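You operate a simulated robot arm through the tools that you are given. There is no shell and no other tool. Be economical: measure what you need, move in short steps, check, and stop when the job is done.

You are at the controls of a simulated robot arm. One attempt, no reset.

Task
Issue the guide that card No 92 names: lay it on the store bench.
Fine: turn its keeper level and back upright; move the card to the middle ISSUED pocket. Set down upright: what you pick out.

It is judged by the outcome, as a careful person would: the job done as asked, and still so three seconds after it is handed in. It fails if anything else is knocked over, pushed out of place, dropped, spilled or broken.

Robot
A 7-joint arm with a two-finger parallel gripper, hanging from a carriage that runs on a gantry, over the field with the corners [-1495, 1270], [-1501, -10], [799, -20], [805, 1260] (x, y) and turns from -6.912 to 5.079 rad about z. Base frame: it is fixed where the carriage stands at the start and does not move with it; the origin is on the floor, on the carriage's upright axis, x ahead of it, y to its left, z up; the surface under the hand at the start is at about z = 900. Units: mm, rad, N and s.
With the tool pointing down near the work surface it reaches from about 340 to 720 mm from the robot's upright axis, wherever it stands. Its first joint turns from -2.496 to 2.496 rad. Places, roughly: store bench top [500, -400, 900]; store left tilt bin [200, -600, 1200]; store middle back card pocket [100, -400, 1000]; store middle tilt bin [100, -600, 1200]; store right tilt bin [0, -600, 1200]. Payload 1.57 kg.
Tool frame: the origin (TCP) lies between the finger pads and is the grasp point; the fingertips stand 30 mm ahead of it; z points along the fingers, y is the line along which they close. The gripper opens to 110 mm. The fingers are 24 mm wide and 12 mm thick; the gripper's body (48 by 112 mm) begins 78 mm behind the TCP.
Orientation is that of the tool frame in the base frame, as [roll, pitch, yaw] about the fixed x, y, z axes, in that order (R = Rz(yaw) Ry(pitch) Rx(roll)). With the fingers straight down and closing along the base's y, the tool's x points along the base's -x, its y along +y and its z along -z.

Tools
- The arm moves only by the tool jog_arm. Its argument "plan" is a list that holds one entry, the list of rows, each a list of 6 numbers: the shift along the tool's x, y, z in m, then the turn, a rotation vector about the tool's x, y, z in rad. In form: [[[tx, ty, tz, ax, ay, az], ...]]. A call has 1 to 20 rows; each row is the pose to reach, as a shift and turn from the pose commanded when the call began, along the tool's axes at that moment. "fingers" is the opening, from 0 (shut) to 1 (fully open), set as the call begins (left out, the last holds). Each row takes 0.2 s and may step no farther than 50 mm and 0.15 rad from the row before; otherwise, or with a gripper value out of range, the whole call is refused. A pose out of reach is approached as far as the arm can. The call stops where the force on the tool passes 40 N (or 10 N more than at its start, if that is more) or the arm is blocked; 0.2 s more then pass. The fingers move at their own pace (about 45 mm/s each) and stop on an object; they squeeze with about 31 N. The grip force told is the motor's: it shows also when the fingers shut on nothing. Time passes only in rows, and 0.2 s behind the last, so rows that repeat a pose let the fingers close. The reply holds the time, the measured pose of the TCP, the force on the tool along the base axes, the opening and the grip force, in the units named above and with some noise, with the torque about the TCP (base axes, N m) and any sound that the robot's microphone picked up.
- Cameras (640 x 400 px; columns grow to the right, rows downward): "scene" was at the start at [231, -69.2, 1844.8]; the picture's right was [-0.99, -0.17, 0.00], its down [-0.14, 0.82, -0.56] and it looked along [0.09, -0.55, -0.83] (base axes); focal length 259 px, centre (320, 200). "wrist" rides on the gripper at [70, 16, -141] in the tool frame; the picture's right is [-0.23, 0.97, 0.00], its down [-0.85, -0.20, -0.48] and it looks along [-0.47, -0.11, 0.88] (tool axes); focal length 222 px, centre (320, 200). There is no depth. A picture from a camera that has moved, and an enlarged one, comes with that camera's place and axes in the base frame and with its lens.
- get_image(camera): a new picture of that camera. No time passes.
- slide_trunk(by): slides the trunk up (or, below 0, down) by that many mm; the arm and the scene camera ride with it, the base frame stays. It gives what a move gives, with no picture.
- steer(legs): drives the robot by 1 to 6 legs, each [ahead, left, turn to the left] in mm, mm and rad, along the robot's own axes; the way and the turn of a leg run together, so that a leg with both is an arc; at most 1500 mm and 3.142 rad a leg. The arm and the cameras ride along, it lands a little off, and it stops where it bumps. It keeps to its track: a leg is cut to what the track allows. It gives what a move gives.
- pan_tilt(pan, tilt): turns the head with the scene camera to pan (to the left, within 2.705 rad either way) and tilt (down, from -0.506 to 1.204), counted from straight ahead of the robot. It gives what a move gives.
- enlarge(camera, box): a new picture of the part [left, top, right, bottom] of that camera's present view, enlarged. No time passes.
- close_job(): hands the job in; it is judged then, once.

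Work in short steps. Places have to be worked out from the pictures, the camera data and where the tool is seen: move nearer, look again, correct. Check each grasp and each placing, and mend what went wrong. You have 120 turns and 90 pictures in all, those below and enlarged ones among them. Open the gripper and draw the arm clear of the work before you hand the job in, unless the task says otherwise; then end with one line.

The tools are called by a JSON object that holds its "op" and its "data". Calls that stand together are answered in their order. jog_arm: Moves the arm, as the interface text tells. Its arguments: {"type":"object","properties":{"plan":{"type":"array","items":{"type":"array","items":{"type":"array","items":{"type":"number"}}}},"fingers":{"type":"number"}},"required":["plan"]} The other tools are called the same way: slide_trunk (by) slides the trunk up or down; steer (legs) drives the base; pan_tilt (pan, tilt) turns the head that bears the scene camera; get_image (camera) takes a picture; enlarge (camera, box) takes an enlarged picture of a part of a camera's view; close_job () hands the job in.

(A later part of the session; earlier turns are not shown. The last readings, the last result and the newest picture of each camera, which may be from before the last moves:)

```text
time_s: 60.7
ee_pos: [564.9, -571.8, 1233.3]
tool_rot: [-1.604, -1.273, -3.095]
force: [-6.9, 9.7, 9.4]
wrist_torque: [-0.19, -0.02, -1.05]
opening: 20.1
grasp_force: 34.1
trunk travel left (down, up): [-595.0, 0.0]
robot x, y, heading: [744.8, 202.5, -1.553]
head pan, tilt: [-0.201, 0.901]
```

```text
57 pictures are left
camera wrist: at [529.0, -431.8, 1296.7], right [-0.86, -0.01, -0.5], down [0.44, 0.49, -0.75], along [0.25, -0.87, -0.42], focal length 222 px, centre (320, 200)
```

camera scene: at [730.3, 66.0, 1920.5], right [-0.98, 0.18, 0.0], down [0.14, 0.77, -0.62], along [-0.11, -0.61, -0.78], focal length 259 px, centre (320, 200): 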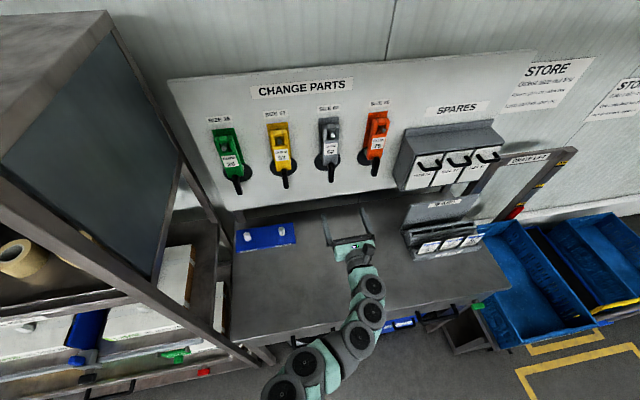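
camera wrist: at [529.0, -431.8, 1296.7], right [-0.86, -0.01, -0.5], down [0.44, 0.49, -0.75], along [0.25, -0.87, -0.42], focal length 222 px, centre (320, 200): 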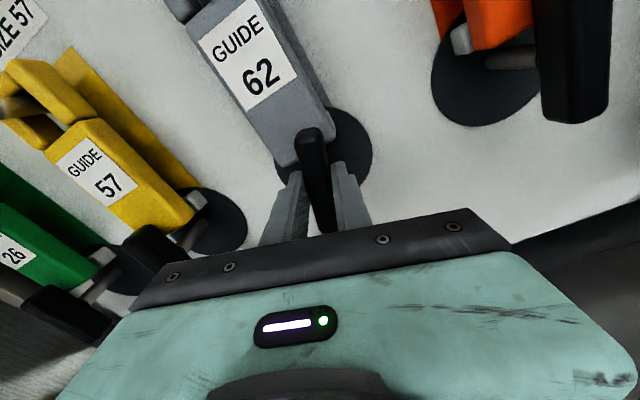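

Turning freely this way. Continue to level (another 1.27 rad).

{"op": "jog_arm", "data": {"plan": [[[0, 0, 0, 0, 0, 0.1411], [0, 0, 0, 0, 0, 0.2822], [0, 0, 0, 0, 0, 0.4233], [0, 0, 0, 0, 0, 0.5644], [0, 0, 0, 0, 0, 0.7056], [0, 0, 0, 0, 0, 0.8467], [0, 0, 0, 0, 0, 0.9878], [0, 0, 0, 0, 0, 1.1289], [0, 0, 0, 0, 0, 1.27], [0, 0, 0, 0, 0, 1.27]]]}}

{"op": "get_image", "data": {"camera": "wrist"}}

```text
time_s: 62.9
ee_pos: [565.9, -571.8, 1232.4]
tool_rot: [-1.58, -0.002, -3.128]
force: [-13.8, -13.1, -11.3]
wrist_torque: [-0.71, -0.01, 0.27]
opening: 19.9
grasp_force: 33.8
trunk travel left (down, up): [-595.0, 0.0]
robot x, y, heading: [743.1, 207.0, -1.556]
head pan, tilt: [-0.201, 0.901]
```

```text
56 pictures are left
camera wrist: at [494.9, -431.5, 1218.3], right [0.23, 0.01, -0.97], down [0.85, 0.49, 0.2], along [0.48, -0.87, 0.1], focal length 222 px, centre (320, 200)
```

wrist: 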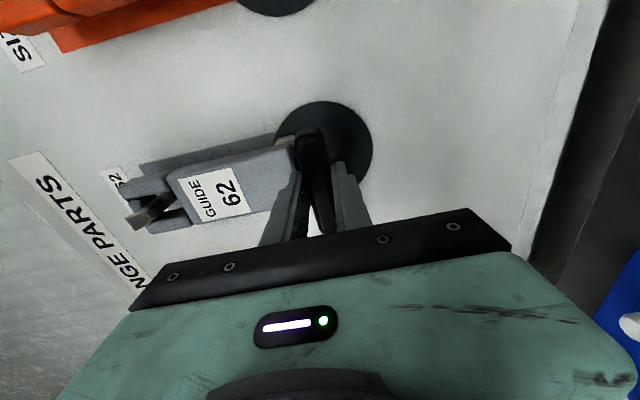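

The keeper is level. Release with a modest opening and back straight off.

{"op": "jog_arm", "data": {"plan": [[[0, 0, 0, 0, 0, 0], [0, 0, 0, 0, 0, 0], [0, 0, -0.01, 0, 0, 0], [0, 0, -0.03, 0, 0, 0], [0, 0, -0.06, 0, 0, 0], [0, 0, -0.1, 0, 0, 0]]], "fingers": 0.35}}

{"op": "get_image", "data": {"camera": "wrist"}}

```text
time_s: 64.3
ee_pos: [567.0, -471.2, 1231.2]
tool_rot: [-1.58, -0.002, -3.129]
force: [0.0, -0.7, 0.2]
wrist_torque: [0.03, 0.0, 0.0]
opening: 38.7
grasp_force: 0.0
trunk travel left (down, up): [-595.0, 0.0]
robot x, y, heading: [740.7, 204.5, -1.551]
head pan, tilt: [-0.201, 0.901]
```

```text
55 pictures are left
camera wrist: at [496.9, -330.9, 1216.9], right [0.23, 0.01, -0.97], down [0.85, 0.49, 0.2], along [0.48, -0.87, 0.1], focal length 222 px, centre (320, 200)
```

wrist: 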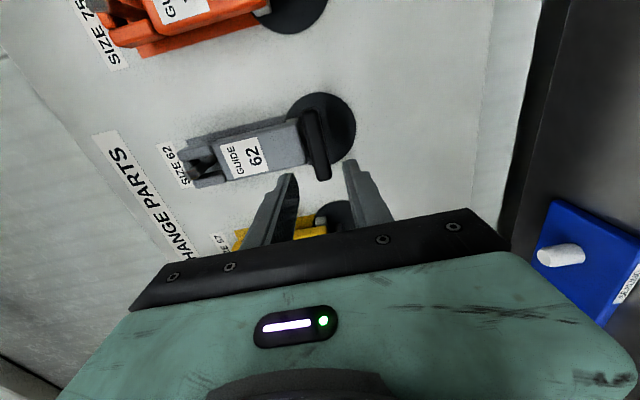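

Keeper is level and clear below the guide foot. Rotate the tool back upright, raise to label height and open wide.

{"op": "jog_arm", "data": {"plan": [[[0, 0, 0, 0, 0, -0.1428], [0, 0, 0, 0, 0, -0.2856], [0, 0, 0, 0, 0, -0.4284], [0, -0.01, 0, 0, 0, -0.5712], [0, -0.02, 0, 0, 0, -0.714], [0, -0.03, 0, 0, 0, -0.8568], [0, -0.04, 0, 0, 0, -0.9996], [0, -0.05, 0, 0, 0, -1.1424], [0, -0.06, 0, 0, 0, -1.2852], [0, -0.075, 0, 0, 0, -1.428], [0, -0.09, 0, 0, 0, -1.5708], [0, -0.097, 0, 0, 0, -1.5708], [0, -0.097, 0, 0, 0, -1.5708]]], "fingers": 0.82}}

{"op": "get_image", "data": {"camera": "wrist"}}

{"op": "enlarge", "data": {"camera": "scene", "box": [295, 95, 365, 195]}}

```text
time_s: 67.1
ee_pos: [566.7, -472.5, 1330.7]
tool_rot: [2.914, -1.56, -1.325]
force: [0.8, 0.4, 0.0]
wrist_torque: [0.05, -0.02, 0.02]
opening: 90.3
grasp_force: 0.0
trunk travel left (down, up): [-595.0, 0.0]
robot x, y, heading: [741.1, 208.0, -1.551]
head pan, tilt: [-0.201, 0.901]
```

```text
54 pictures are left
camera wrist: at [548.8, -332.2, 1402.5], right [-0.97, -0.01, -0.22], down [0.19, 0.49, -0.85], along [0.12, -0.87, -0.48], focal length 222 px, centre (320, 200)
```

wrist: 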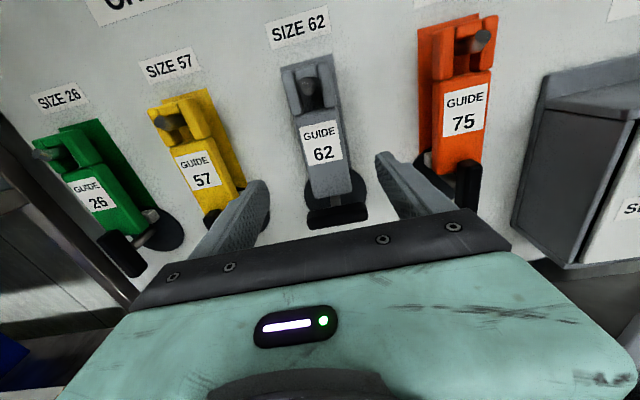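

```text
4.00 times, centred on (330, 145) of scene
camera zoom: at [733.6, -87.0, 1920.6], right [-0.98, 0.18, 0.0], down [0.14, 0.77, -0.62], along [-0.11, -0.61, -0.78], focal length 1037 px, centre (280, 420)
```

zoom: 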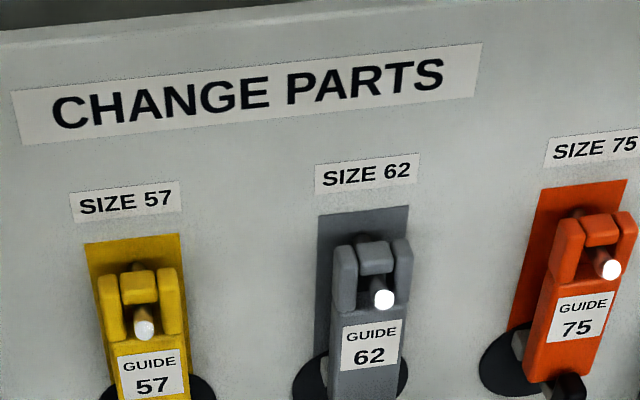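

All aligned with the guide centred between the fingers; pin and bridge visible. Drive in 85 mm and check.

{"op": "steer", "data": {"legs": [[85, 0, 0]]}}

{"op": "get_image", "data": {"camera": "wrist"}}

```text
time_s: 68.1
ee_pos: [567.7, -556.8, 1331.4]
tool_rot: [2.989, -1.56, -1.402]
force: [0.2, 0.3, -0.4]
wrist_torque: [0.01, 0.0, 0.02]
opening: 90.3
grasp_force: 0.1
trunk travel left (down, up): [-595.0, 0.0]
robot x, y, heading: [748.7, 121.7, -1.553]
head pan, tilt: [-0.201, 0.901]
```

```text
52 pictures are left
camera wrist: at [550.0, -417.2, 1402.4], right [-0.97, -0.01, -0.23], down [0.19, 0.49, -0.85], along [0.12, -0.87, -0.48], focal length 222 px, centre (320, 200)
```

wrist: 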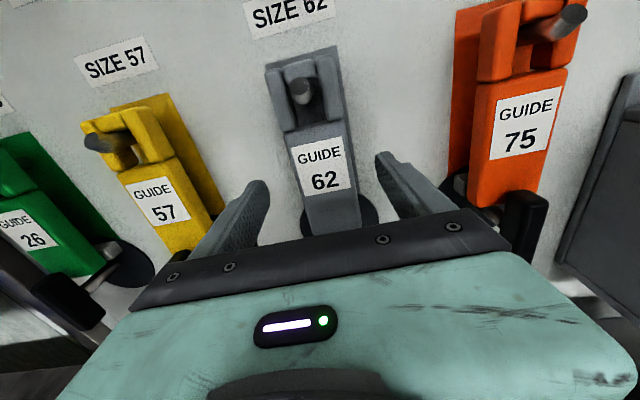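

Centred. Advance 43 mm so the pads take the guide body sides.

{"op": "jog_arm", "data": {"plan": [[[0, 0.0005, 0.015, 0, 0, 0], [0, 0.001, 0.03, 0, 0, 0], [0, 0.001, 0.043, 0, 0, 0], [0, 0.001, 0.043, 0, 0, 0]]]}}

{"op": "get_image", "data": {"camera": "wrist"}}

```text
time_s: 69.1
ee_pos: [567.1, -600.9, 1329.6]
tool_rot: [2.939, -1.56, -1.354]
force: [0.7, -0.5, 0.9]
wrist_torque: [-0.05, -0.03, -0.02]
opening: 90.2
grasp_force: 0.1
trunk travel left (down, up): [-595.0, 0.0]
robot x, y, heading: [747.6, 120.6, -1.556]
head pan, tilt: [-0.201, 0.901]
```

```text
51 pictures are left
camera wrist: at [549.6, -459.5, 1401.4], right [-0.97, -0.01, -0.23], down [0.19, 0.49, -0.85], along [0.12, -0.87, -0.47], focal length 222 px, centre (320, 200)
```

wrist: 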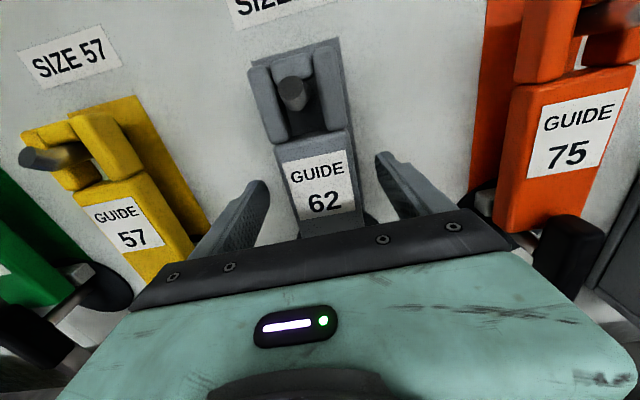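

Positions agree with geometry; close on the guide.

{"op": "jog_arm", "data": {"plan": [[[0, 0, 0, 0, 0, 0], [0, 0, 0, 0, 0, 0], [0, 0, 0, 0, 0, 0], [0, 0, 0, 0, 0, 0], [0, 0, 0, 0, 0, 0]]], "fingers": 0.3}}

{"op": "get_image", "data": {"camera": "wrist"}}

```text
time_s: 70.3
ee_pos: [566.9, -600.6, 1329.3]
tool_rot: [2.972, -1.561, -1.386]
force: [0.0, 0.3, 1.8]
wrist_torque: [0.01, -0.03, 0.0]
opening: 55.4
grasp_force: 30.4
trunk travel left (down, up): [-595.0, 0.0]
robot x, y, heading: [746.0, 118.1, -1.553]
head pan, tilt: [-0.201, 0.901]
```

```text
50 pictures are left
camera wrist: at [549.7, -459.5, 1401.4], right [-0.97, -0.01, -0.23], down [0.19, 0.49, -0.85], along [0.12, -0.87, -0.47], focal length 222 px, centre (320, 200)
```

wrist: 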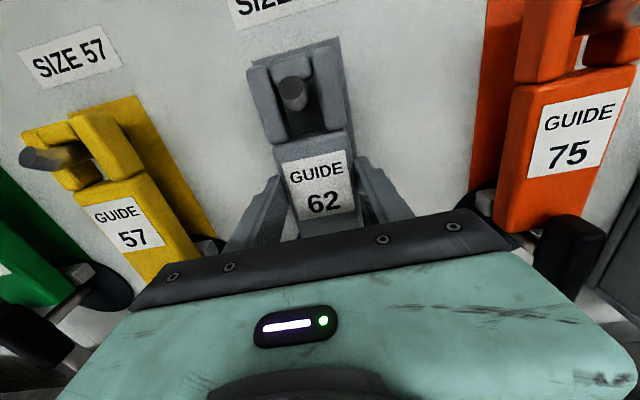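

Gripped at 55 mm. Lift 4 mm, then pull out a little, watching the force.

{"op": "jog_arm", "data": {"plan": [[[0.004, 0, 0, 0, 0, 0], [0.004, 0, -0.006, 0, 0, 0], [0.004, 0, -0.012, 0, 0, 0], [0.004, 0, -0.02, 0, 0, 0]]]}}

{"op": "get_image", "data": {"camera": "wrist"}}

```text
time_s: 71.3
ee_pos: [567.4, -580.3, 1334.3]
tool_rot: [2.995, -1.56, -1.408]
force: [-0.5, -0.4, -0.9]
wrist_torque: [0.04, 0.0, 0.0]
opening: 55.4
grasp_force: 30.4
trunk travel left (down, up): [-595.0, 0.0]
robot x, y, heading: [743.8, 121.4, -1.555]
head pan, tilt: [-0.201, 0.901]
```

```text
49 pictures are left
camera wrist: at [550.0, -441.2, 1405.8], right [-0.97, -0.01, -0.23], down [0.19, 0.49, -0.85], along [0.12, -0.87, -0.47], focal length 222 px, centre (320, 200)
```

wrist: 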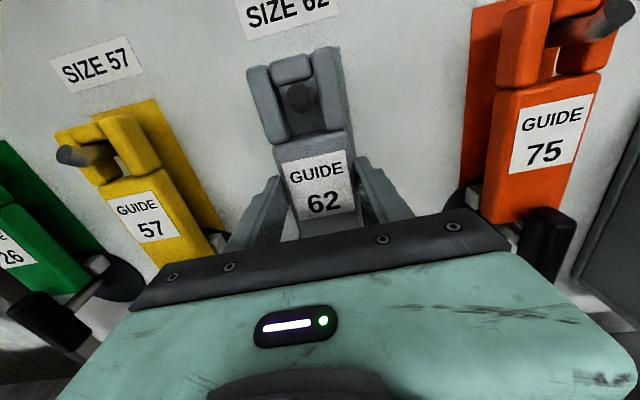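

It moves freely with negligible force. Keep pulling straight out another 90 mm.

{"op": "jog_arm", "data": {"plan": [[[0, 0, -0.01, 0, 0, 0], [0, 0, -0.02, 0, 0, 0], [0, 0, -0.035, 0, 0, 0], [0, 0, -0.05, 0, 0, 0], [0, 0, -0.07, 0, 0, 0], [0, 0, -0.09, 0, 0, 0]]]}}

{"op": "get_image", "data": {"camera": "wrist"}}

```text
time_s: 72.7
ee_pos: [563.5, -488.0, 1335.1]
tool_rot: [2.899, -1.561, -1.313]
force: [0.3, 0.6, -1.4]
wrist_torque: [0.06, 0.04, 0.02]
opening: 55.6
grasp_force: 31.0
trunk travel left (down, up): [-595.0, 0.0]
robot x, y, heading: [745.9, 121.3, -1.551]
head pan, tilt: [-0.201, 0.901]
```

```text
48 pictures are left
camera wrist: at [545.4, -348.3, 1406.6], right [-0.97, -0.01, -0.22], down [0.19, 0.49, -0.85], along [0.12, -0.87, -0.47], focal length 222 px, centre (320, 200)
```

wrist: 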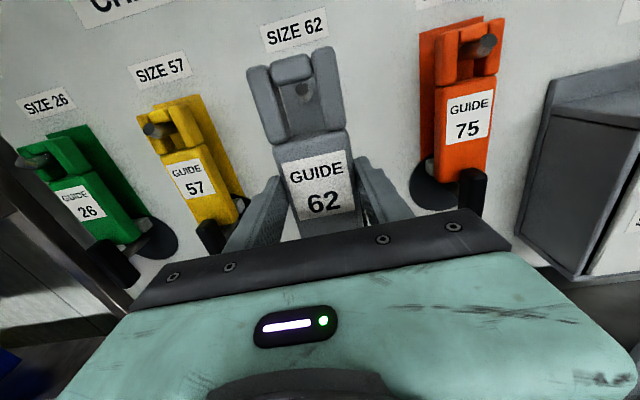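

The guide is free and held upright. I'll back off so the gripper's wrist will be beyond the bench edge, then lower the whole arm with the trunk (posture unchanged).

{"op": "steer", "data": {"legs": [[-215, 0, 0]]}}

{"op": "slide_trunk", "data": {"by": -200}}

{"op": "pan_tilt", "data": {"pan": -0.25, "tilt": 1.05}}

{"op": "get_image", "data": {"camera": "scene"}}

```text
time_s: 74.4
ee_pos: [560.5, -280.3, 1333.7]
tool_rot: [2.989, -1.561, -1.4]
force: [0.7, 0.0, -1.7]
wrist_torque: [0.05, 0.03, 0.01]
opening: 55.7
grasp_force: 30.8
trunk travel left (down, up): [-595.0, 0.0]
robot x, y, heading: [740.7, 330.4, -1.545]
head pan, tilt: [-0.201, 0.901]
```

```text
time_s: 76.5
ee_pos: [560.6, -281.4, 1134.8]
tool_rot: [2.979, -1.56, -1.391]
force: [-0.1, 0.0, -1.3]
wrist_torque: [0.06, 0.01, 0.02]
opening: 55.6
grasp_force: 31.3
trunk travel left (down, up): [-395.0, 200.0]
robot x, y, heading: [741.5, 325.8, -1.552]
head pan, tilt: [-0.201, 0.901]
```

```text
time_s: 77.2
ee_pos: [559.5, -280.5, 1134.6]
tool_rot: [2.983, -1.562, -1.396]
force: [0.5, -0.4, -0.9]
wrist_torque: [-0.01, -0.01, 0.0]
opening: 55.4
grasp_force: 31.4
trunk travel left (down, up): [-395.0, 200.0]
robot x, y, heading: [743.9, 330.1, -1.554]
head pan, tilt: [-0.25, 1.051]
```

```text
47 pictures are left
camera scene: at [730.1, 45.6, 1709.9], right [-0.97, 0.23, 0.0], down [0.2, 0.84, -0.5], along [-0.11, -0.48, -0.87], focal length 259 px, centre (320, 200)
```

scene: 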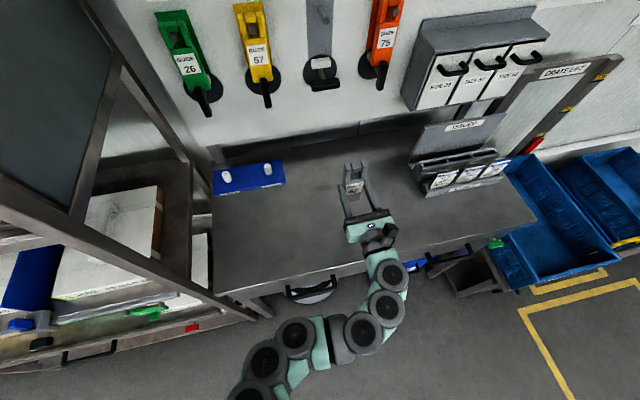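

Arm links are outside the bench front. Lower another 135 mm.

{"op": "slide_trunk", "data": {"by": -135}}

{"op": "get_image", "data": {"camera": "wrist"}}

{"op": "get_image", "data": {"camera": "scene"}}

```text
time_s: 78.9
ee_pos: [559.9, -280.7, 998.9]
tool_rot: [2.983, -1.56, -1.398]
force: [-0.3, -0.1, -1.7]
wrist_torque: [0.05, 0.0, 0.01]
opening: 55.6
grasp_force: 30.7
trunk travel left (down, up): [-260.0, 335.0]
robot x, y, heading: [741.6, 326.2, -1.553]
head pan, tilt: [-0.25, 1.051]
```

```text
46 pictures are left
camera wrist: at [542.6, -140.9, 1071.4], right [-0.97, -0.01, -0.23], down [0.19, 0.49, -0.85], along [0.12, -0.87, -0.48], focal length 222 px, centre (320, 200)
```

wrist: 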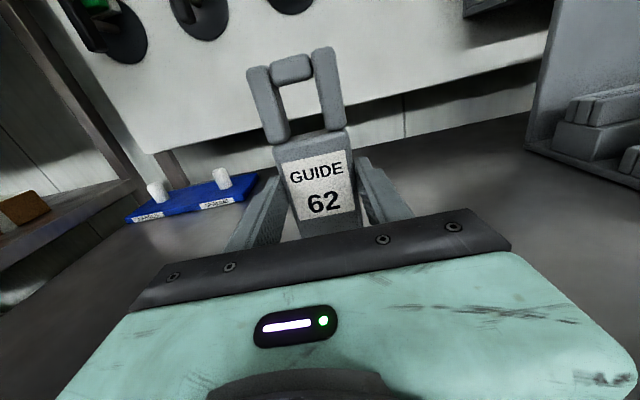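

```text
45 pictures are left
camera scene: at [730.1, 45.6, 1574.9], right [-0.97, 0.23, 0.0], down [0.2, 0.84, -0.5], along [-0.11, -0.48, -0.87], focal length 259 px, centre (320, 200)
```

scene: 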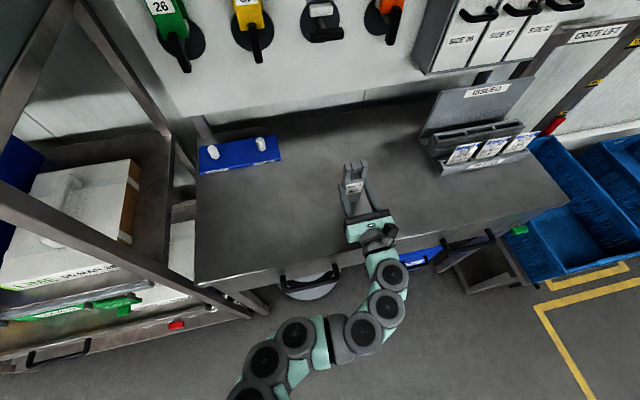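

Guide hangs upright about 22 mm above the bench. Lower 16 mm, then finer.

{"op": "jog_arm", "data": {"plan": [[[-0.006, 0, 0, 0, 0, 0], [-0.012, 0, 0, 0, 0, 0], [-0.016, 0, 0, 0, 0, 0], [-0.018, 0, 0, 0, 0, 0]]]}}

```text
time_s: 79.9
ee_pos: [560.8, -279.4, 981.2]
tool_rot: [2.989, -1.562, -1.4]
force: [0.0, 0.6, -2.5]
wrist_torque: [0.06, 0.04, 0.02]
opening: 55.6
grasp_force: 30.6
trunk travel left (down, up): [-260.0, 335.0]
robot x, y, heading: [747.2, 328.9, -1.55]
head pan, tilt: [-0.25, 1.051]
```

{"op": "jog_arm", "data": {"plan": [[[-0.001, 0, 0, 0, 0, 0], [-0.002, 0, 0, 0, 0, 0], [-0.003, 0, 0, 0, 0, 0], [-0.004, 0, 0, 0, 0, 0]]]}}

{"op": "enlarge", "data": {"camera": "scene", "box": [310, 140, 410, 260]}}

```text
time_s: 80.9
ee_pos: [561.1, -280.9, 978.5]
tool_rot: [2.944, -1.563, -1.357]
force: [2.1, 2.6, 9.0]
wrist_torque: [-0.06, -0.31, 0.1]
opening: 55.4
grasp_force: 30.8
trunk travel left (down, up): [-260.0, 335.0]
robot x, y, heading: [741.4, 334.9, -1.551]
head pan, tilt: [-0.25, 1.051]
```

```text
3.33 times, centred on (360, 200) of scene
camera zoom: at [730.2, 45.5, 1575.1], right [-0.97, 0.23, 0.0], down [0.2, 0.84, -0.5], along [-0.11, -0.48, -0.87], focal length 864 px, centre (187, 200)
```

zoom: 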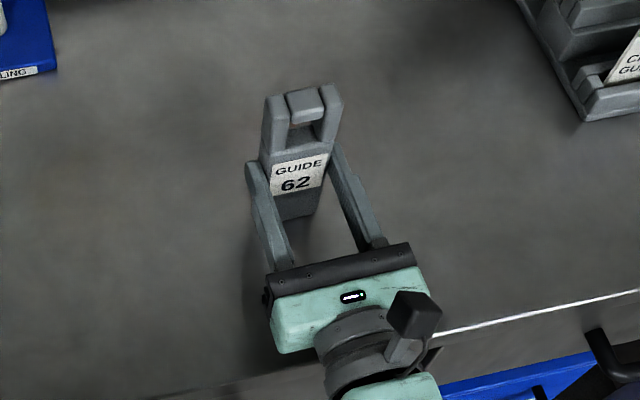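

Contact (9 N). Open gently and check that it stands.

{"op": "jog_arm", "data": {"plan": [[[0.001, 0, 0, 0, 0, 0], [0.001, 0, 0, 0, 0, 0], [0.001, 0, 0, 0, 0, 0]]], "fingers": 0.72}}

{"op": "get_image", "data": {"camera": "wrist"}}

```text
time_s: 81.7
ee_pos: [560.4, -279.7, 978.6]
tool_rot: [2.982, -1.561, -1.392]
force: [-0.3, -0.7, 0.4]
wrist_torque: [0.02, -0.02, -0.01]
opening: 79.1
grasp_force: 0.1
trunk travel left (down, up): [-260.0, 335.0]
robot x, y, heading: [738.2, 328.2, -1.547]
head pan, tilt: [-0.25, 1.051]
```

```text
43 pictures are left
camera wrist: at [542.7, -140.6, 1050.3], right [-0.97, -0.01, -0.23], down [0.19, 0.49, -0.85], along [0.12, -0.87, -0.48], focal length 222 px, centre (320, 200)
```

wrist: 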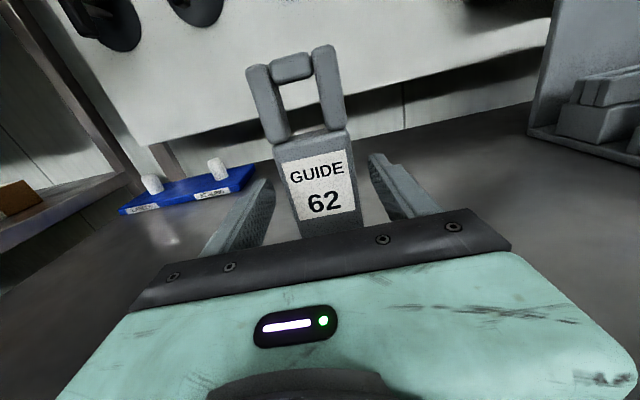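

It stands upright on its own. Back straight off, then raise.

{"op": "steer", "data": {"legs": [[-130, 0, 0]]}}

{"op": "slide_trunk", "data": {"by": 335}}

{"op": "get_image", "data": {"camera": "scene"}}

```text
time_s: 83.0
ee_pos: [557.6, -152.2, 977.8]
tool_rot: [2.986, -1.56, -1.398]
force: [0.4, 0.3, 0.3]
wrist_torque: [0.02, 0.0, 0.01]
opening: 78.9
grasp_force: 0.0
trunk travel left (down, up): [-260.0, 335.0]
robot x, y, heading: [737.8, 455.1, -1.555]
head pan, tilt: [-0.25, 1.051]
```

```text
time_s: 86.2
ee_pos: [558.5, -153.4, 1313.7]
tool_rot: [2.986, -1.561, -1.396]
force: [0.0, -0.2, 1.0]
wrist_torque: [0.0, 0.01, 0.01]
opening: 79.3
grasp_force: 0.0
trunk travel left (down, up): [-595.0, 0.0]
robot x, y, heading: [740.7, 459.0, -1.547]
head pan, tilt: [-0.25, 1.051]
```

```text
42 pictures are left
camera scene: at [727.8, 173.5, 1909.9], right [-0.97, 0.23, 0.0], down [0.2, 0.84, -0.5], along [-0.11, -0.48, -0.87], focal length 259 px, centre (320, 200)
```

scene: 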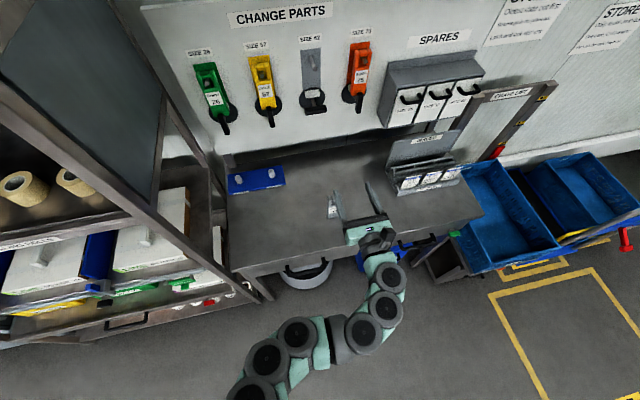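

Guide stands on the bench. Next, return the keeper to upright: drive in and rotate the tool to match the level lever, with standoff.

{"op": "steer", "data": {"legs": [[250, 0, 0]]}}

{"op": "jog_arm", "data": {"plan": [[[-0.008, 0, 0.01, 0, 0, 0.1428], [-0.016, 0, 0.02, 0, 0, 0.2856], [-0.024, 0, 0.03, 0, 0, 0.4284], [-0.032, 0, 0.04, 0, 0, 0.5712], [-0.04, 0, 0.05, 0, 0, 0.714], [-0.048, 0, 0.06, 0, 0, 0.8568], [-0.056, 0, 0.07, 0, 0, 0.9996], [-0.064, 0, 0.08, 0, 0, 1.1424], [-0.072, 0, 0.09, 0, 0, 1.2852], [-0.08, 0, 0.1, 0, 0, 1.428], [-0.081, 0, 0.1, 0, 0, 1.5708], [-0.081, 0, 0.1, 0, 0, 1.5708]]], "fingers": 0.4}}

{"op": "get_image", "data": {"camera": "wrist"}}

```text
time_s: 88.1
ee_pos: [559.0, -405.7, 1314.4]
tool_rot: [2.98, -1.559, -1.396]
force: [0.8, 0.5, -0.7]
wrist_torque: [0.0, 0.0, 0.04]
opening: 79.1
grasp_force: 0.1
trunk travel left (down, up): [-595.0, 0.0]
robot x, y, heading: [744.4, 199.6, -1.551]
head pan, tilt: [-0.25, 1.051]
```

```text
time_s: 90.7
ee_pos: [561.9, -504.8, 1230.4]
tool_rot: [-1.582, 0.002, -3.128]
force: [-0.5, 0.5, -0.1]
wrist_torque: [0.0, 0.02, -0.03]
opening: 43.8
grasp_force: 0.0
trunk travel left (down, up): [-595.0, 0.0]
robot x, y, heading: [741.4, 204.0, -1.552]
head pan, tilt: [-0.25, 1.051]
```

```text
41 pictures are left
camera wrist: at [491.1, -364.6, 1217.2], right [0.23, 0.01, -0.97], down [0.85, 0.49, 0.2], along [0.48, -0.87, 0.1], focal length 222 px, centre (320, 200)
```

wrist: 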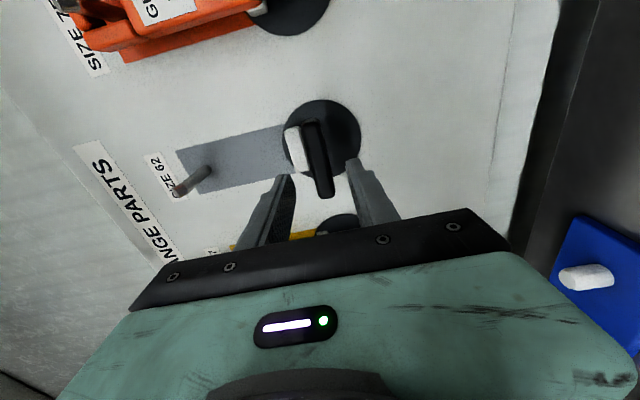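

The lever is level, with the fingers above and below it. Narrow the fingers slightly and advance to the previous grip depth.

{"op": "jog_arm", "data": {"plan": [[[-0.002, -0.001, 0.015, 0, 0, 0], [-0.005, -0.002, 0.03, 0, 0, 0], [-0.005, -0.002, 0.045, 0, 0, 0], [-0.005, -0.002, 0.058, 0, 0, 0], [-0.005, -0.002, 0.066, 0, 0, 0], [-0.005, -0.002, 0.066, 0, 0, 0]]], "fingers": 0.34}}

{"op": "get_image", "data": {"camera": "wrist"}}

```text
time_s: 92.1
ee_pos: [566.1, -571.3, 1232.7]
tool_rot: [-1.582, -0.001, -3.132]
force: [-1.1, 0.1, -0.9]
wrist_torque: [0.01, 0.01, 0.02]
opening: 37.6
grasp_force: 0.1
trunk travel left (down, up): [-595.0, 0.0]
robot x, y, heading: [743.5, 205.9, -1.549]
head pan, tilt: [-0.25, 1.051]
```

```text
40 pictures are left
camera wrist: at [495.8, -430.9, 1218.4], right [0.23, 0.01, -0.97], down [0.85, 0.49, 0.2], along [0.48, -0.87, 0.1], focal length 222 px, centre (320, 200)
```

wrist: 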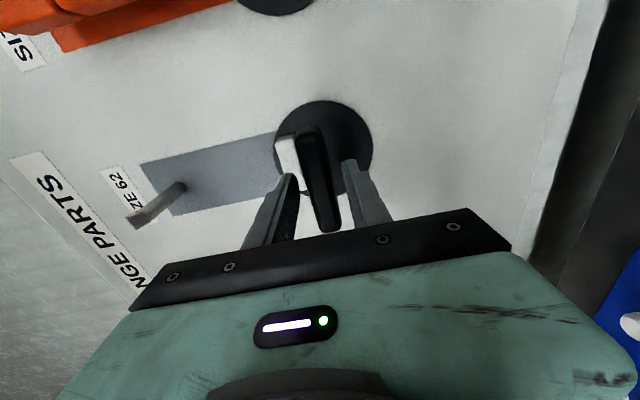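

Straddled. Close, then rotate back to upright.

{"op": "jog_arm", "data": {"plan": [[[0, 0, 0, 0, 0, 0], [0, 0, 0, 0, 0, 0], [0, 0, 0, 0, 0, 0], [0, 0, 0, 0, 0, 0]]], "fingers": 0.1}}

{"op": "jog_arm", "data": {"plan": [[[0, 0, 0, 0, 0, -0.1428], [0, 0, 0, 0, 0, -0.2856], [0, 0, 0, 0, 0, -0.4284], [0, 0, 0, 0, 0, -0.5712], [0, 0, 0, 0, 0, -0.714], [0, 0, 0, 0, 0, -0.8568], [0, 0, 0, 0, 0, -0.9996], [0, 0, 0, 0, 0, -1.1424], [0, 0, 0, 0, 0, -1.2852], [0, 0, 0, 0, 0, -1.428], [0, 0, 0, 0, 0, -1.5708], [0, 0, 0, 0, 0, -1.5708]]]}}

{"op": "get_image", "data": {"camera": "wrist"}}

```text
time_s: 93.1
ee_pos: [566.9, -570.8, 1232.6]
tool_rot: [-1.582, -0.003, -3.129]
force: [-0.9, -2.6, -5.4]
wrist_torque: [-0.83, -0.01, -0.06]
opening: 20.0
grasp_force: 33.7
trunk travel left (down, up): [-595.0, 0.0]
robot x, y, heading: [746.8, 201.5, -1.554]
head pan, tilt: [-0.25, 1.051]
```

```text
time_s: 95.7
ee_pos: [565.5, -570.2, 1232.0]
tool_rot: [2.893, -1.559, -1.306]
force: [-6.7, -6.4, -17.9]
wrist_torque: [0.66, -0.1, -1.04]
opening: 20.5
grasp_force: 33.5
trunk travel left (down, up): [-595.0, 0.0]
robot x, y, heading: [741.7, 203.0, -1.556]
head pan, tilt: [-0.25, 1.051]
```

```text
39 pictures are left
camera wrist: at [549.5, -430.8, 1304.6], right [-0.97, -0.01, -0.22], down [0.19, 0.49, -0.85], along [0.12, -0.87, -0.48], focal length 222 px, centre (320, 200)
```

wrist: 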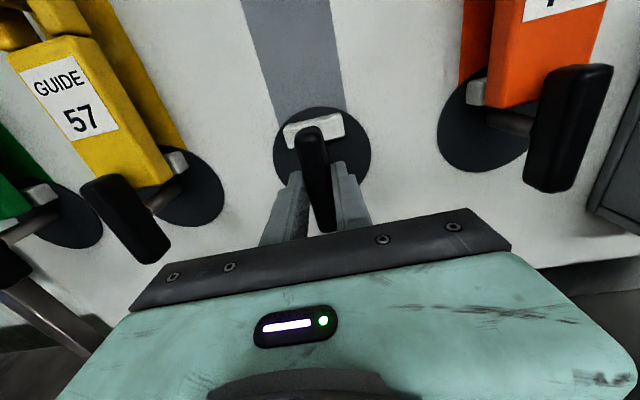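

Upright again, at the stop. Release and back off.

{"op": "jog_arm", "data": {"plan": [[[0, 0, 0, 0, 0, 0], [0, 0, 0, 0, 0, 0], [0, 0, -0.01, 0, 0, 0], [0, 0, -0.03, 0, 0, 0], [0, 0, -0.06, 0, 0, 0], [0, 0, -0.1, 0, 0, 0]]], "fingers": 0.4}}

{"op": "steer", "data": {"legs": [[-420, 0, 0]]}}

{"op": "get_image", "data": {"camera": "scene"}}

{"op": "enlarge", "data": {"camera": "scene", "box": [290, 0, 370, 80]}}

```text
time_s: 97.1
ee_pos: [564.9, -473.4, 1234.2]
tool_rot: [3.11, -1.561, -1.526]
force: [-0.3, 0.8, 0.2]
wrist_torque: [-0.01, 0.02, 0.04]
opening: 43.9
grasp_force: 0.1
trunk travel left (down, up): [-595.0, 0.0]
robot x, y, heading: [742.3, 202.0, -1.554]
head pan, tilt: [-0.25, 1.051]
```

```text
time_s: 99.7
ee_pos: [555.8, -57.0, 1235.5]
tool_rot: [2.984, -1.561, -1.405]
force: [-0.4, 0.0, 0.3]
wrist_torque: [-0.01, 0.0, -0.01]
opening: 44.0
grasp_force: 0.0
trunk travel left (down, up): [-595.0, 0.0]
robot x, y, heading: [736.2, 623.7, -1.565]
head pan, tilt: [-0.25, 1.051]
```

```text
38 pictures are left
camera scene: at [724.2, 336.2, 1909.9], right [-0.97, 0.24, 0.0], down [0.2, 0.84, -0.5], along [-0.12, -0.48, -0.87], focal length 259 px, centre (320, 200)
```

scene: 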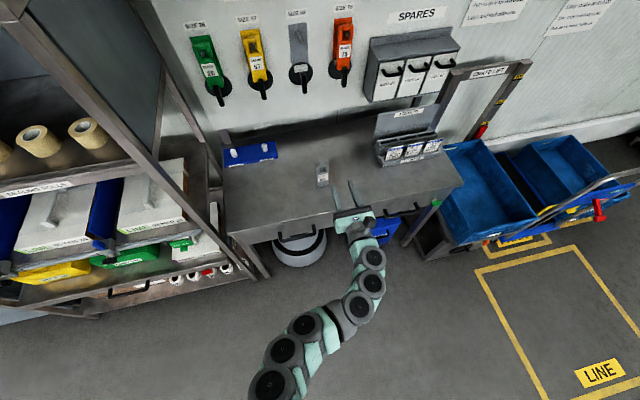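

```text
5.00 times, centred on (330, 40) of scene
camera zoom: at [724.2, 336.2, 1909.9], right [-0.97, 0.24, 0.0], down [0.2, 0.84, -0.5], along [-0.12, -0.48, -0.87], focal length 1297 px, centre (270, 1000)
```

zoom: 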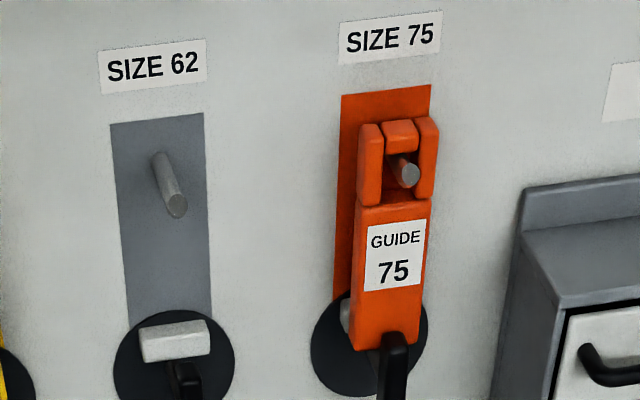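

Keeper is back upright, guide standing. Now the card: top edge of card 92 ≈ (200, -352, 1005); middle ISSUED pocket ≈ (100, -427, 957). I need the tool down, closing along base y. I'll raise slightly and pitch down about the wrist in free space.

{"op": "jog_arm", "data": {"plan": [[[0.035, 0, 0, 0, 0, 0], [0.07, 0, 0, 0, 0, 0], [0.042, 0, -0.002, 0, -0.1428, 0], [0.014, 0, -0.008, 0, -0.2856, 0], [-0.013, 0, -0.018, 0, -0.4284, 0], [-0.038, 0, -0.032, 0, -0.5712, 0], [-0.061, 0, -0.049, 0, -0.714, 0], [-0.081, 0, -0.069, 0, -0.8568, 0], [-0.098, 0, -0.092, 0, -0.9996, 0], [-0.112, 0, -0.117, 0, -1.1424, 0], [-0.122, 0, -0.144, 0, -1.2852, 0], [-0.128, 0, -0.172, 0, -1.428, 0], [-0.13, 0, -0.2, 0, -1.5708, 0], [-0.13, 0, -0.2, 0, -1.5708, 0]]], "fingers": 0.5}}

```text
time_s: 102.7
ee_pos: [556.6, 145.3, 1105.7]
tool_rot: [3.141, 0.012, -1.563]
force: [-1.0, -0.4, -0.3]
wrist_torque: [0.05, -0.01, 0.01]
opening: 55.2
grasp_force: 0.0
trunk travel left (down, up): [-595.0, 0.0]
robot x, y, heading: [739.3, 622.4, -1.565]
head pan, tilt: [-0.25, 1.051]
```

Tool is down at z 1105 with no trouble. Rotate it 90° so that it closes along y.

{"op": "jog_arm", "data": {"plan": [[[0, 0, 0, 0, 0, -0.1428], [0, 0, 0, 0, 0, -0.2856], [0, 0, 0, 0, 0, -0.4284], [0, 0, 0, 0, 0, -0.5712], [0, 0, 0, 0, 0, -0.714], [0, 0, 0, 0, 0, -0.8568], [0, 0, 0, 0, 0, -0.9996], [0, 0, 0, 0, 0, -1.1424], [0, 0, 0, 0, 0, -1.2852], [0, 0, 0, 0, 0, -1.428], [0, 0, 0, 0, 0, -1.5708], [0, 0, 0, 0, 0, -1.5708]]]}}

```text
time_s: 105.3
ee_pos: [554.2, 145.0, 1106.6]
tool_rot: [-3.13, 0.001, 0.012]
force: [0.5, 0.1, -0.3]
wrist_torque: [-0.02, 0.01, -0.02]
opening: 55.1
grasp_force: 0.1
trunk travel left (down, up): [-595.0, 0.0]
robot x, y, heading: [737.6, 620.9, -1.567]
head pan, tilt: [-0.25, 1.051]
```

Drive across to the rack (sideways first, well clear of the bench), then partly ahead for a look.

{"op": "steer", "data": {"legs": [[0, -352, 0], [390, 0, 0]]}}

{"op": "pan_tilt", "data": {"pan": -0.25, "tilt": 1.1}}

{"op": "get_image", "data": {"camera": "scene"}}

{"op": "get_image", "data": {"camera": "wrist"}}

```text
time_s: 109.6
ee_pos: [192.5, -236.8, 1106.3]
tool_rot: [-3.131, -0.001, -0.007]
force: [-0.4, 0.0, -0.2]
wrist_torque: [0.02, 0.0, 0.0]
opening: 54.9
grasp_force: 0.0
trunk travel left (down, up): [-595.0, 0.0]
robot x, y, heading: [384.3, 235.8, -1.576]
head pan, tilt: [-0.25, 1.051]
```

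```text
time_s: 110.2
ee_pos: [193.2, -237.4, 1106.3]
tool_rot: [-3.132, 0.004, -0.006]
force: [0.7, 0.5, -0.1]
wrist_torque: [0.01, -0.01, 0.0]
opening: 55.1
grasp_force: 0.0
trunk travel left (down, up): [-595.0, 0.0]
robot x, y, heading: [382.9, 233.7, -1.576]
head pan, tilt: [-0.25, 1.1]
```

```text
36 pictures are left
camera scene: at [366.6, -45.6, 1906.7], right [-0.97, 0.25, 0.0], down [0.22, 0.86, -0.45], along [-0.11, -0.44, -0.89], focal length 259 px, centre (320, 200)
```

scene: 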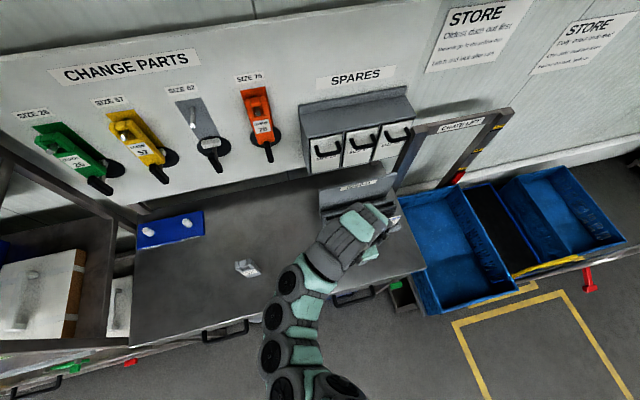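

```text
35 pictures are left
camera wrist: at [263.8, -256.1, 1248.0], right [-0.23, -0.97, -0.01], down [-0.85, 0.2, 0.48], along [-0.47, 0.12, -0.88], focal length 222 px, centre (320, 200)
```

wrist: 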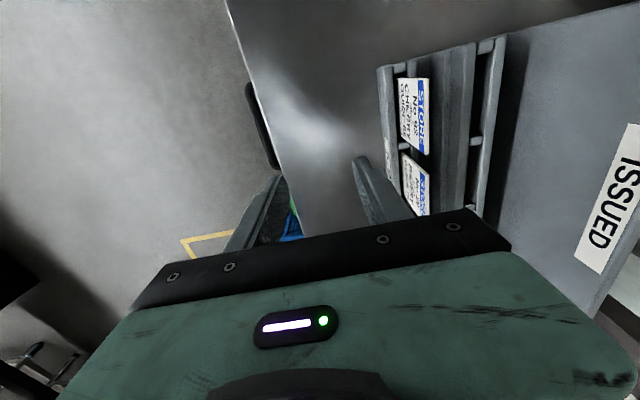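

Zoom in on the rack in the wrist view to measure the card and pocket geometry.

{"op": "enlarge", "data": {"camera": "wrist", "box": [370, 20, 530, 220]}}

{"op": "enlarge", "data": {"camera": "scene", "box": [215, 240, 285, 300]}}

```text
2.00 times, centred on (450, 120) of wrist
camera zoom: at [263.8, -256.1, 1248.0], right [-0.23, -0.97, -0.01], down [-0.85, 0.2, 0.48], along [-0.47, 0.12, -0.88], focal length 444 px, centre (60, 360)
```

zoom: 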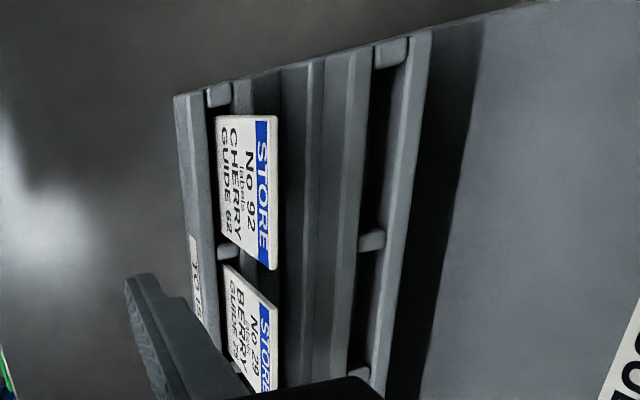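

```text
6.67 times, centred on (250, 270) of scene
camera zoom: at [366.6, -45.6, 1906.7], right [-0.97, 0.25, 0.0], down [0.22, 0.86, -0.45], along [-0.11, -0.44, -0.89], focal length 1729 px, centre (787, -267)
```

zoom: 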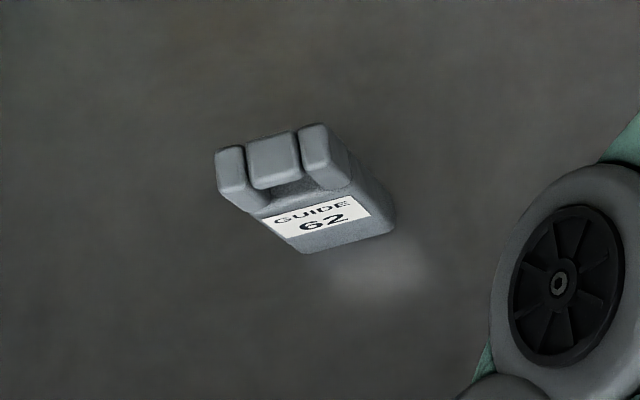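

Guide stands fine. Card 92: top edge ≈ (200, -353, 1005); back divider minus front divider ≈ Δy -73, Δz +41; middle ISSUED pocket x≈101. Drive ahead over the card.

{"op": "steer", "data": {"legs": [[112, 0, 0]]}}

{"op": "get_image", "data": {"camera": "wrist"}}

```text
time_s: 111.4
ee_pos: [191.1, -346.2, 1106.5]
tool_rot: [-3.131, 0.003, -0.009]
force: [0.2, 0.5, -0.1]
wrist_torque: [0.01, -0.01, 0.01]
opening: 55.1
grasp_force: 0.1
trunk travel left (down, up): [-595.0, 0.0]
robot x, y, heading: [383.2, 126.3, -1.574]
head pan, tilt: [-0.25, 1.1]
```

```text
32 pictures are left
camera wrist: at [262.7, -365.2, 1248.0], right [-0.24, -0.97, -0.01], down [-0.85, 0.2, 0.48], along [-0.47, 0.12, -0.88], focal length 222 px, centre (320, 200)
```

wrist: 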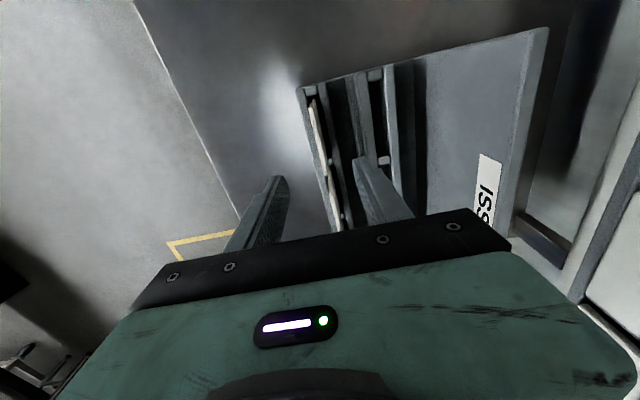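

{"op": "enlarge", "data": {"camera": "wrist", "box": [260, 60, 440, 240]}}

```text
2.22 times, centred on (350, 150) of wrist
camera zoom: at [262.7, -365.2, 1248.0], right [-0.24, -0.97, -0.01], down [-0.85, 0.2, 0.48], along [-0.47, 0.12, -0.88], focal length 494 px, centre (253, 311)
```

zoom: 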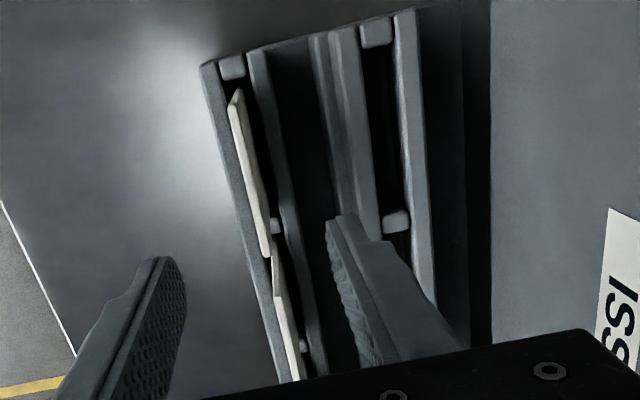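

Card seen edge-on: centre about (203, -350), ~5 mm thick. Descend with fingers straddling it to 12 mm below its top edge.

{"op": "jog_arm", "data": {"plan": [[[0.012, 0.004, 0.02, 0, 0, 0], [0.012, 0.004, 0.04, 0, 0, 0], [0.012, 0.004, 0.06, 0, 0, 0], [0.012, 0.004, 0.08, 0, 0, 0], [0.012, 0.004, 0.095, 0, 0, 0], [0.012, 0.004, 0.105, 0, 0, 0], [0.012, 0.004, 0.112, 0, 0, 0]]], "fingers": 0.4}}

{"op": "get_image", "data": {"camera": "wrist"}}

```text
time_s: 113.0
ee_pos: [205.3, -352.0, 992.8]
tool_rot: [-3.13, 0.002, -0.009]
force: [-0.3, 1.2, -0.5]
wrist_torque: [0.01, 0.01, -0.02]
opening: 44.1
grasp_force: 0.1
trunk travel left (down, up): [-595.0, 0.0]
robot x, y, heading: [382.3, 126.0, -1.577]
head pan, tilt: [-0.25, 1.1]
```

```text
30 pictures are left
camera wrist: at [275.2, -369.8, 1134.6], right [-0.24, -0.97, -0.01], down [-0.85, 0.2, 0.48], along [-0.47, 0.12, -0.88], focal length 222 px, centre (320, 200)
```

wrist: 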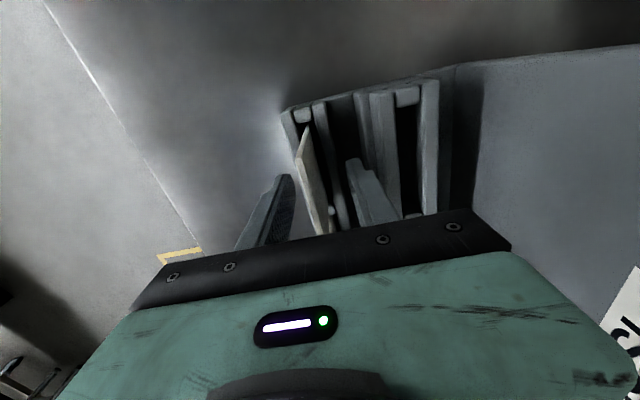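

Card lies between the fingers. Close.

{"op": "jog_arm", "data": {"plan": [[[0, 0, 0, 0, 0, 0], [0, 0, 0, 0, 0, 0], [0, 0, 0, 0, 0, 0], [0, 0, 0, 0, 0, 0], [0, 0, 0, 0, 0, 0]]], "fingers": 0.0}}

{"op": "get_image", "data": {"camera": "wrist"}}

```text
time_s: 114.2
ee_pos: [204.6, -350.8, 992.7]
tool_rot: [-3.132, 0.002, -0.008]
force: [0.6, -0.4, 0.7]
wrist_torque: [0.03, -0.05, 0.0]
opening: 4.1
grasp_force: 25.0
trunk travel left (down, up): [-595.0, 0.0]
robot x, y, heading: [383.1, 124.1, -1.578]
head pan, tilt: [-0.25, 1.1]
```

```text
29 pictures are left
camera wrist: at [275.4, -369.8, 1134.7], right [-0.24, -0.97, -0.01], down [-0.85, 0.2, 0.48], along [-0.47, 0.12, -0.88], focal length 222 px, centre (320, 200)
```

wrist: 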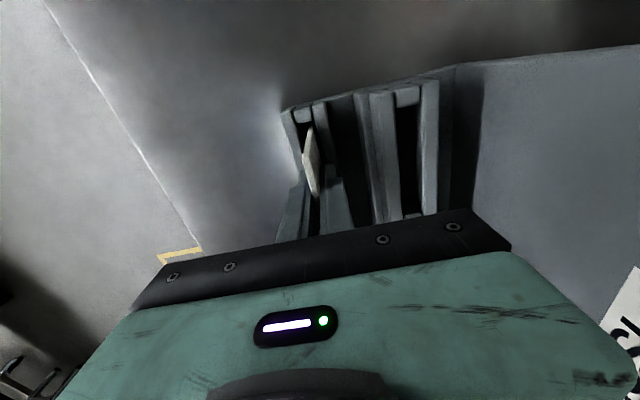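

Gripped at 4 mm. Lift straight up 120 mm.

{"op": "jog_arm", "data": {"plan": [[[0, 0, -0.015, 0, 0, 0], [0, 0, -0.03, 0, 0, 0], [0, 0, -0.05, 0, 0, 0], [0, 0, -0.07, 0, 0, 0], [0, 0, -0.09, 0, 0, 0], [0, 0, -0.115, 0, 0, 0], [0, 0, -0.135, 0, 0, 0]]]}}

{"op": "get_image", "data": {"camera": "wrist"}}

{"op": "get_image", "data": {"camera": "scene"}}

```text
time_s: 115.8
ee_pos: [206.5, -351.6, 1130.8]
tool_rot: [-3.131, 0.001, -0.007]
force: [-0.1, 1.2, -0.6]
wrist_torque: [-0.05, 0.04, -0.02]
opening: 4.1
grasp_force: 24.8
trunk travel left (down, up): [-595.0, 0.0]
robot x, y, heading: [384.3, 122.7, -1.578]
head pan, tilt: [-0.25, 1.1]
```

```text
28 pictures are left
camera wrist: at [276.5, -370.9, 1273.0], right [-0.24, -0.97, -0.01], down [-0.85, 0.2, 0.48], along [-0.47, 0.12, -0.88], focal length 222 px, centre (320, 200)
```

wrist: 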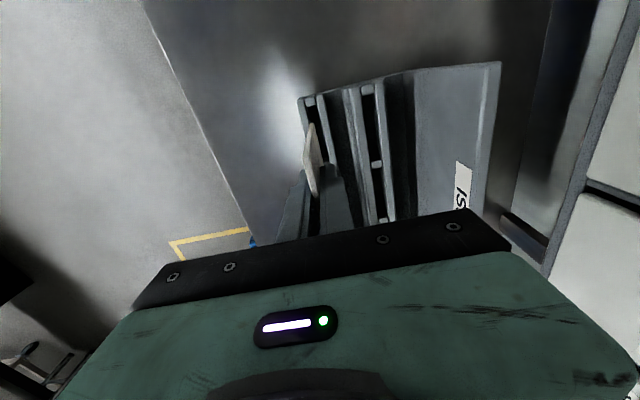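

```text
27 pictures are left
camera scene: at [365.8, -154.9, 1906.7], right [-0.97, 0.25, 0.0], down [0.22, 0.86, -0.45], along [-0.11, -0.44, -0.89], focal length 259 px, centre (320, 200)
```

scene: 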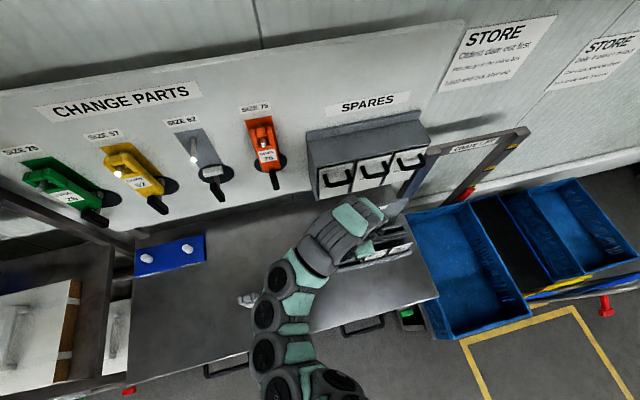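

Card is held cleanly; cards 29 and 56 remain. Move sideways 98 mm to the middle pocket's x while high.

{"op": "steer", "data": {"legs": [[0, -98, 0]]}}

{"op": "jog_arm", "data": {"plan": [[[0, 0.02, 0, 0, 0, 0], [0, 0.045, 0, 0, 0, 0], [0, 0.06, 0, 0, 0, 0], [0, 0.06, 0, 0, 0, 0]]]}}

{"op": "get_image", "data": {"camera": "wrist"}}

```text
time_s: 116.9
ee_pos: [108.6, -350.9, 1131.3]
tool_rot: [-3.131, 0.002, -0.009]
force: [-0.1, 0.7, 0.0]
wrist_torque: [0.02, 0.0, 0.02]
opening: 3.8
grasp_force: 24.8
trunk travel left (down, up): [-595.0, 0.0]
robot x, y, heading: [286.3, 124.7, -1.573]
head pan, tilt: [-0.25, 1.1]
```

```text
time_s: 117.9
ee_pos: [109.4, -410.5, 1128.2]
tool_rot: [-3.132, 0.003, -0.008]
force: [-0.9, 0.0, -0.7]
wrist_torque: [0.02, -0.03, 0.02]
opening: 3.8
grasp_force: 24.5
trunk travel left (down, up): [-595.0, 0.0]
robot x, y, heading: [285.0, 122.4, -1.574]
head pan, tilt: [-0.25, 1.1]
```

```text
26 pictures are left
camera wrist: at [179.7, -430.3, 1269.9], right [-0.24, -0.97, -0.01], down [-0.85, 0.2, 0.48], along [-0.47, 0.12, -0.88], focal length 222 px, centre (320, 200)
```

wrist: 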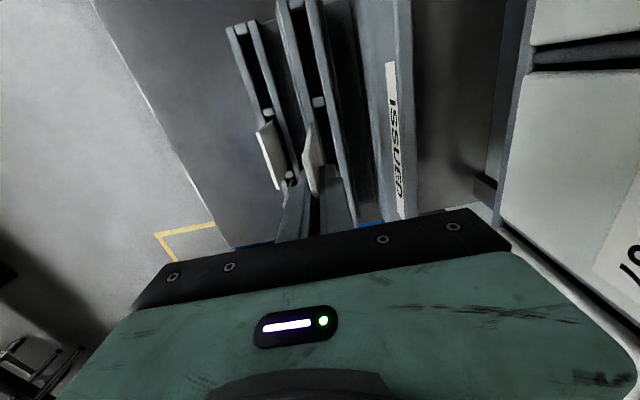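

{"op": "enlarge", "data": {"camera": "wrist", "box": [220, 60, 380, 220]}}

```text
2.50 times, centred on (300, 140) of wrist
camera zoom: at [179.7, -430.3, 1269.9], right [-0.24, -0.97, -0.01], down [-0.85, 0.2, 0.48], along [-0.47, 0.12, -0.88], focal length 555 px, centre (370, 350)
```

zoom: 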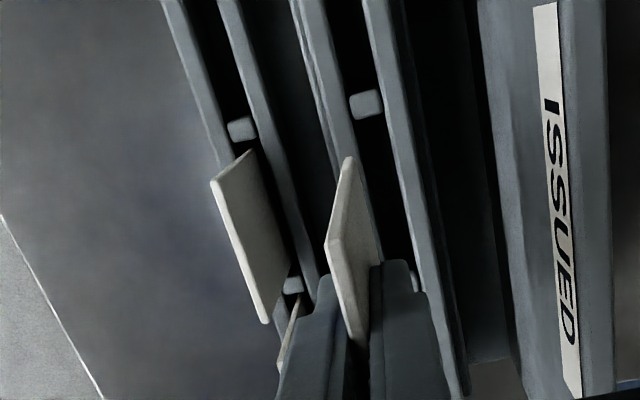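

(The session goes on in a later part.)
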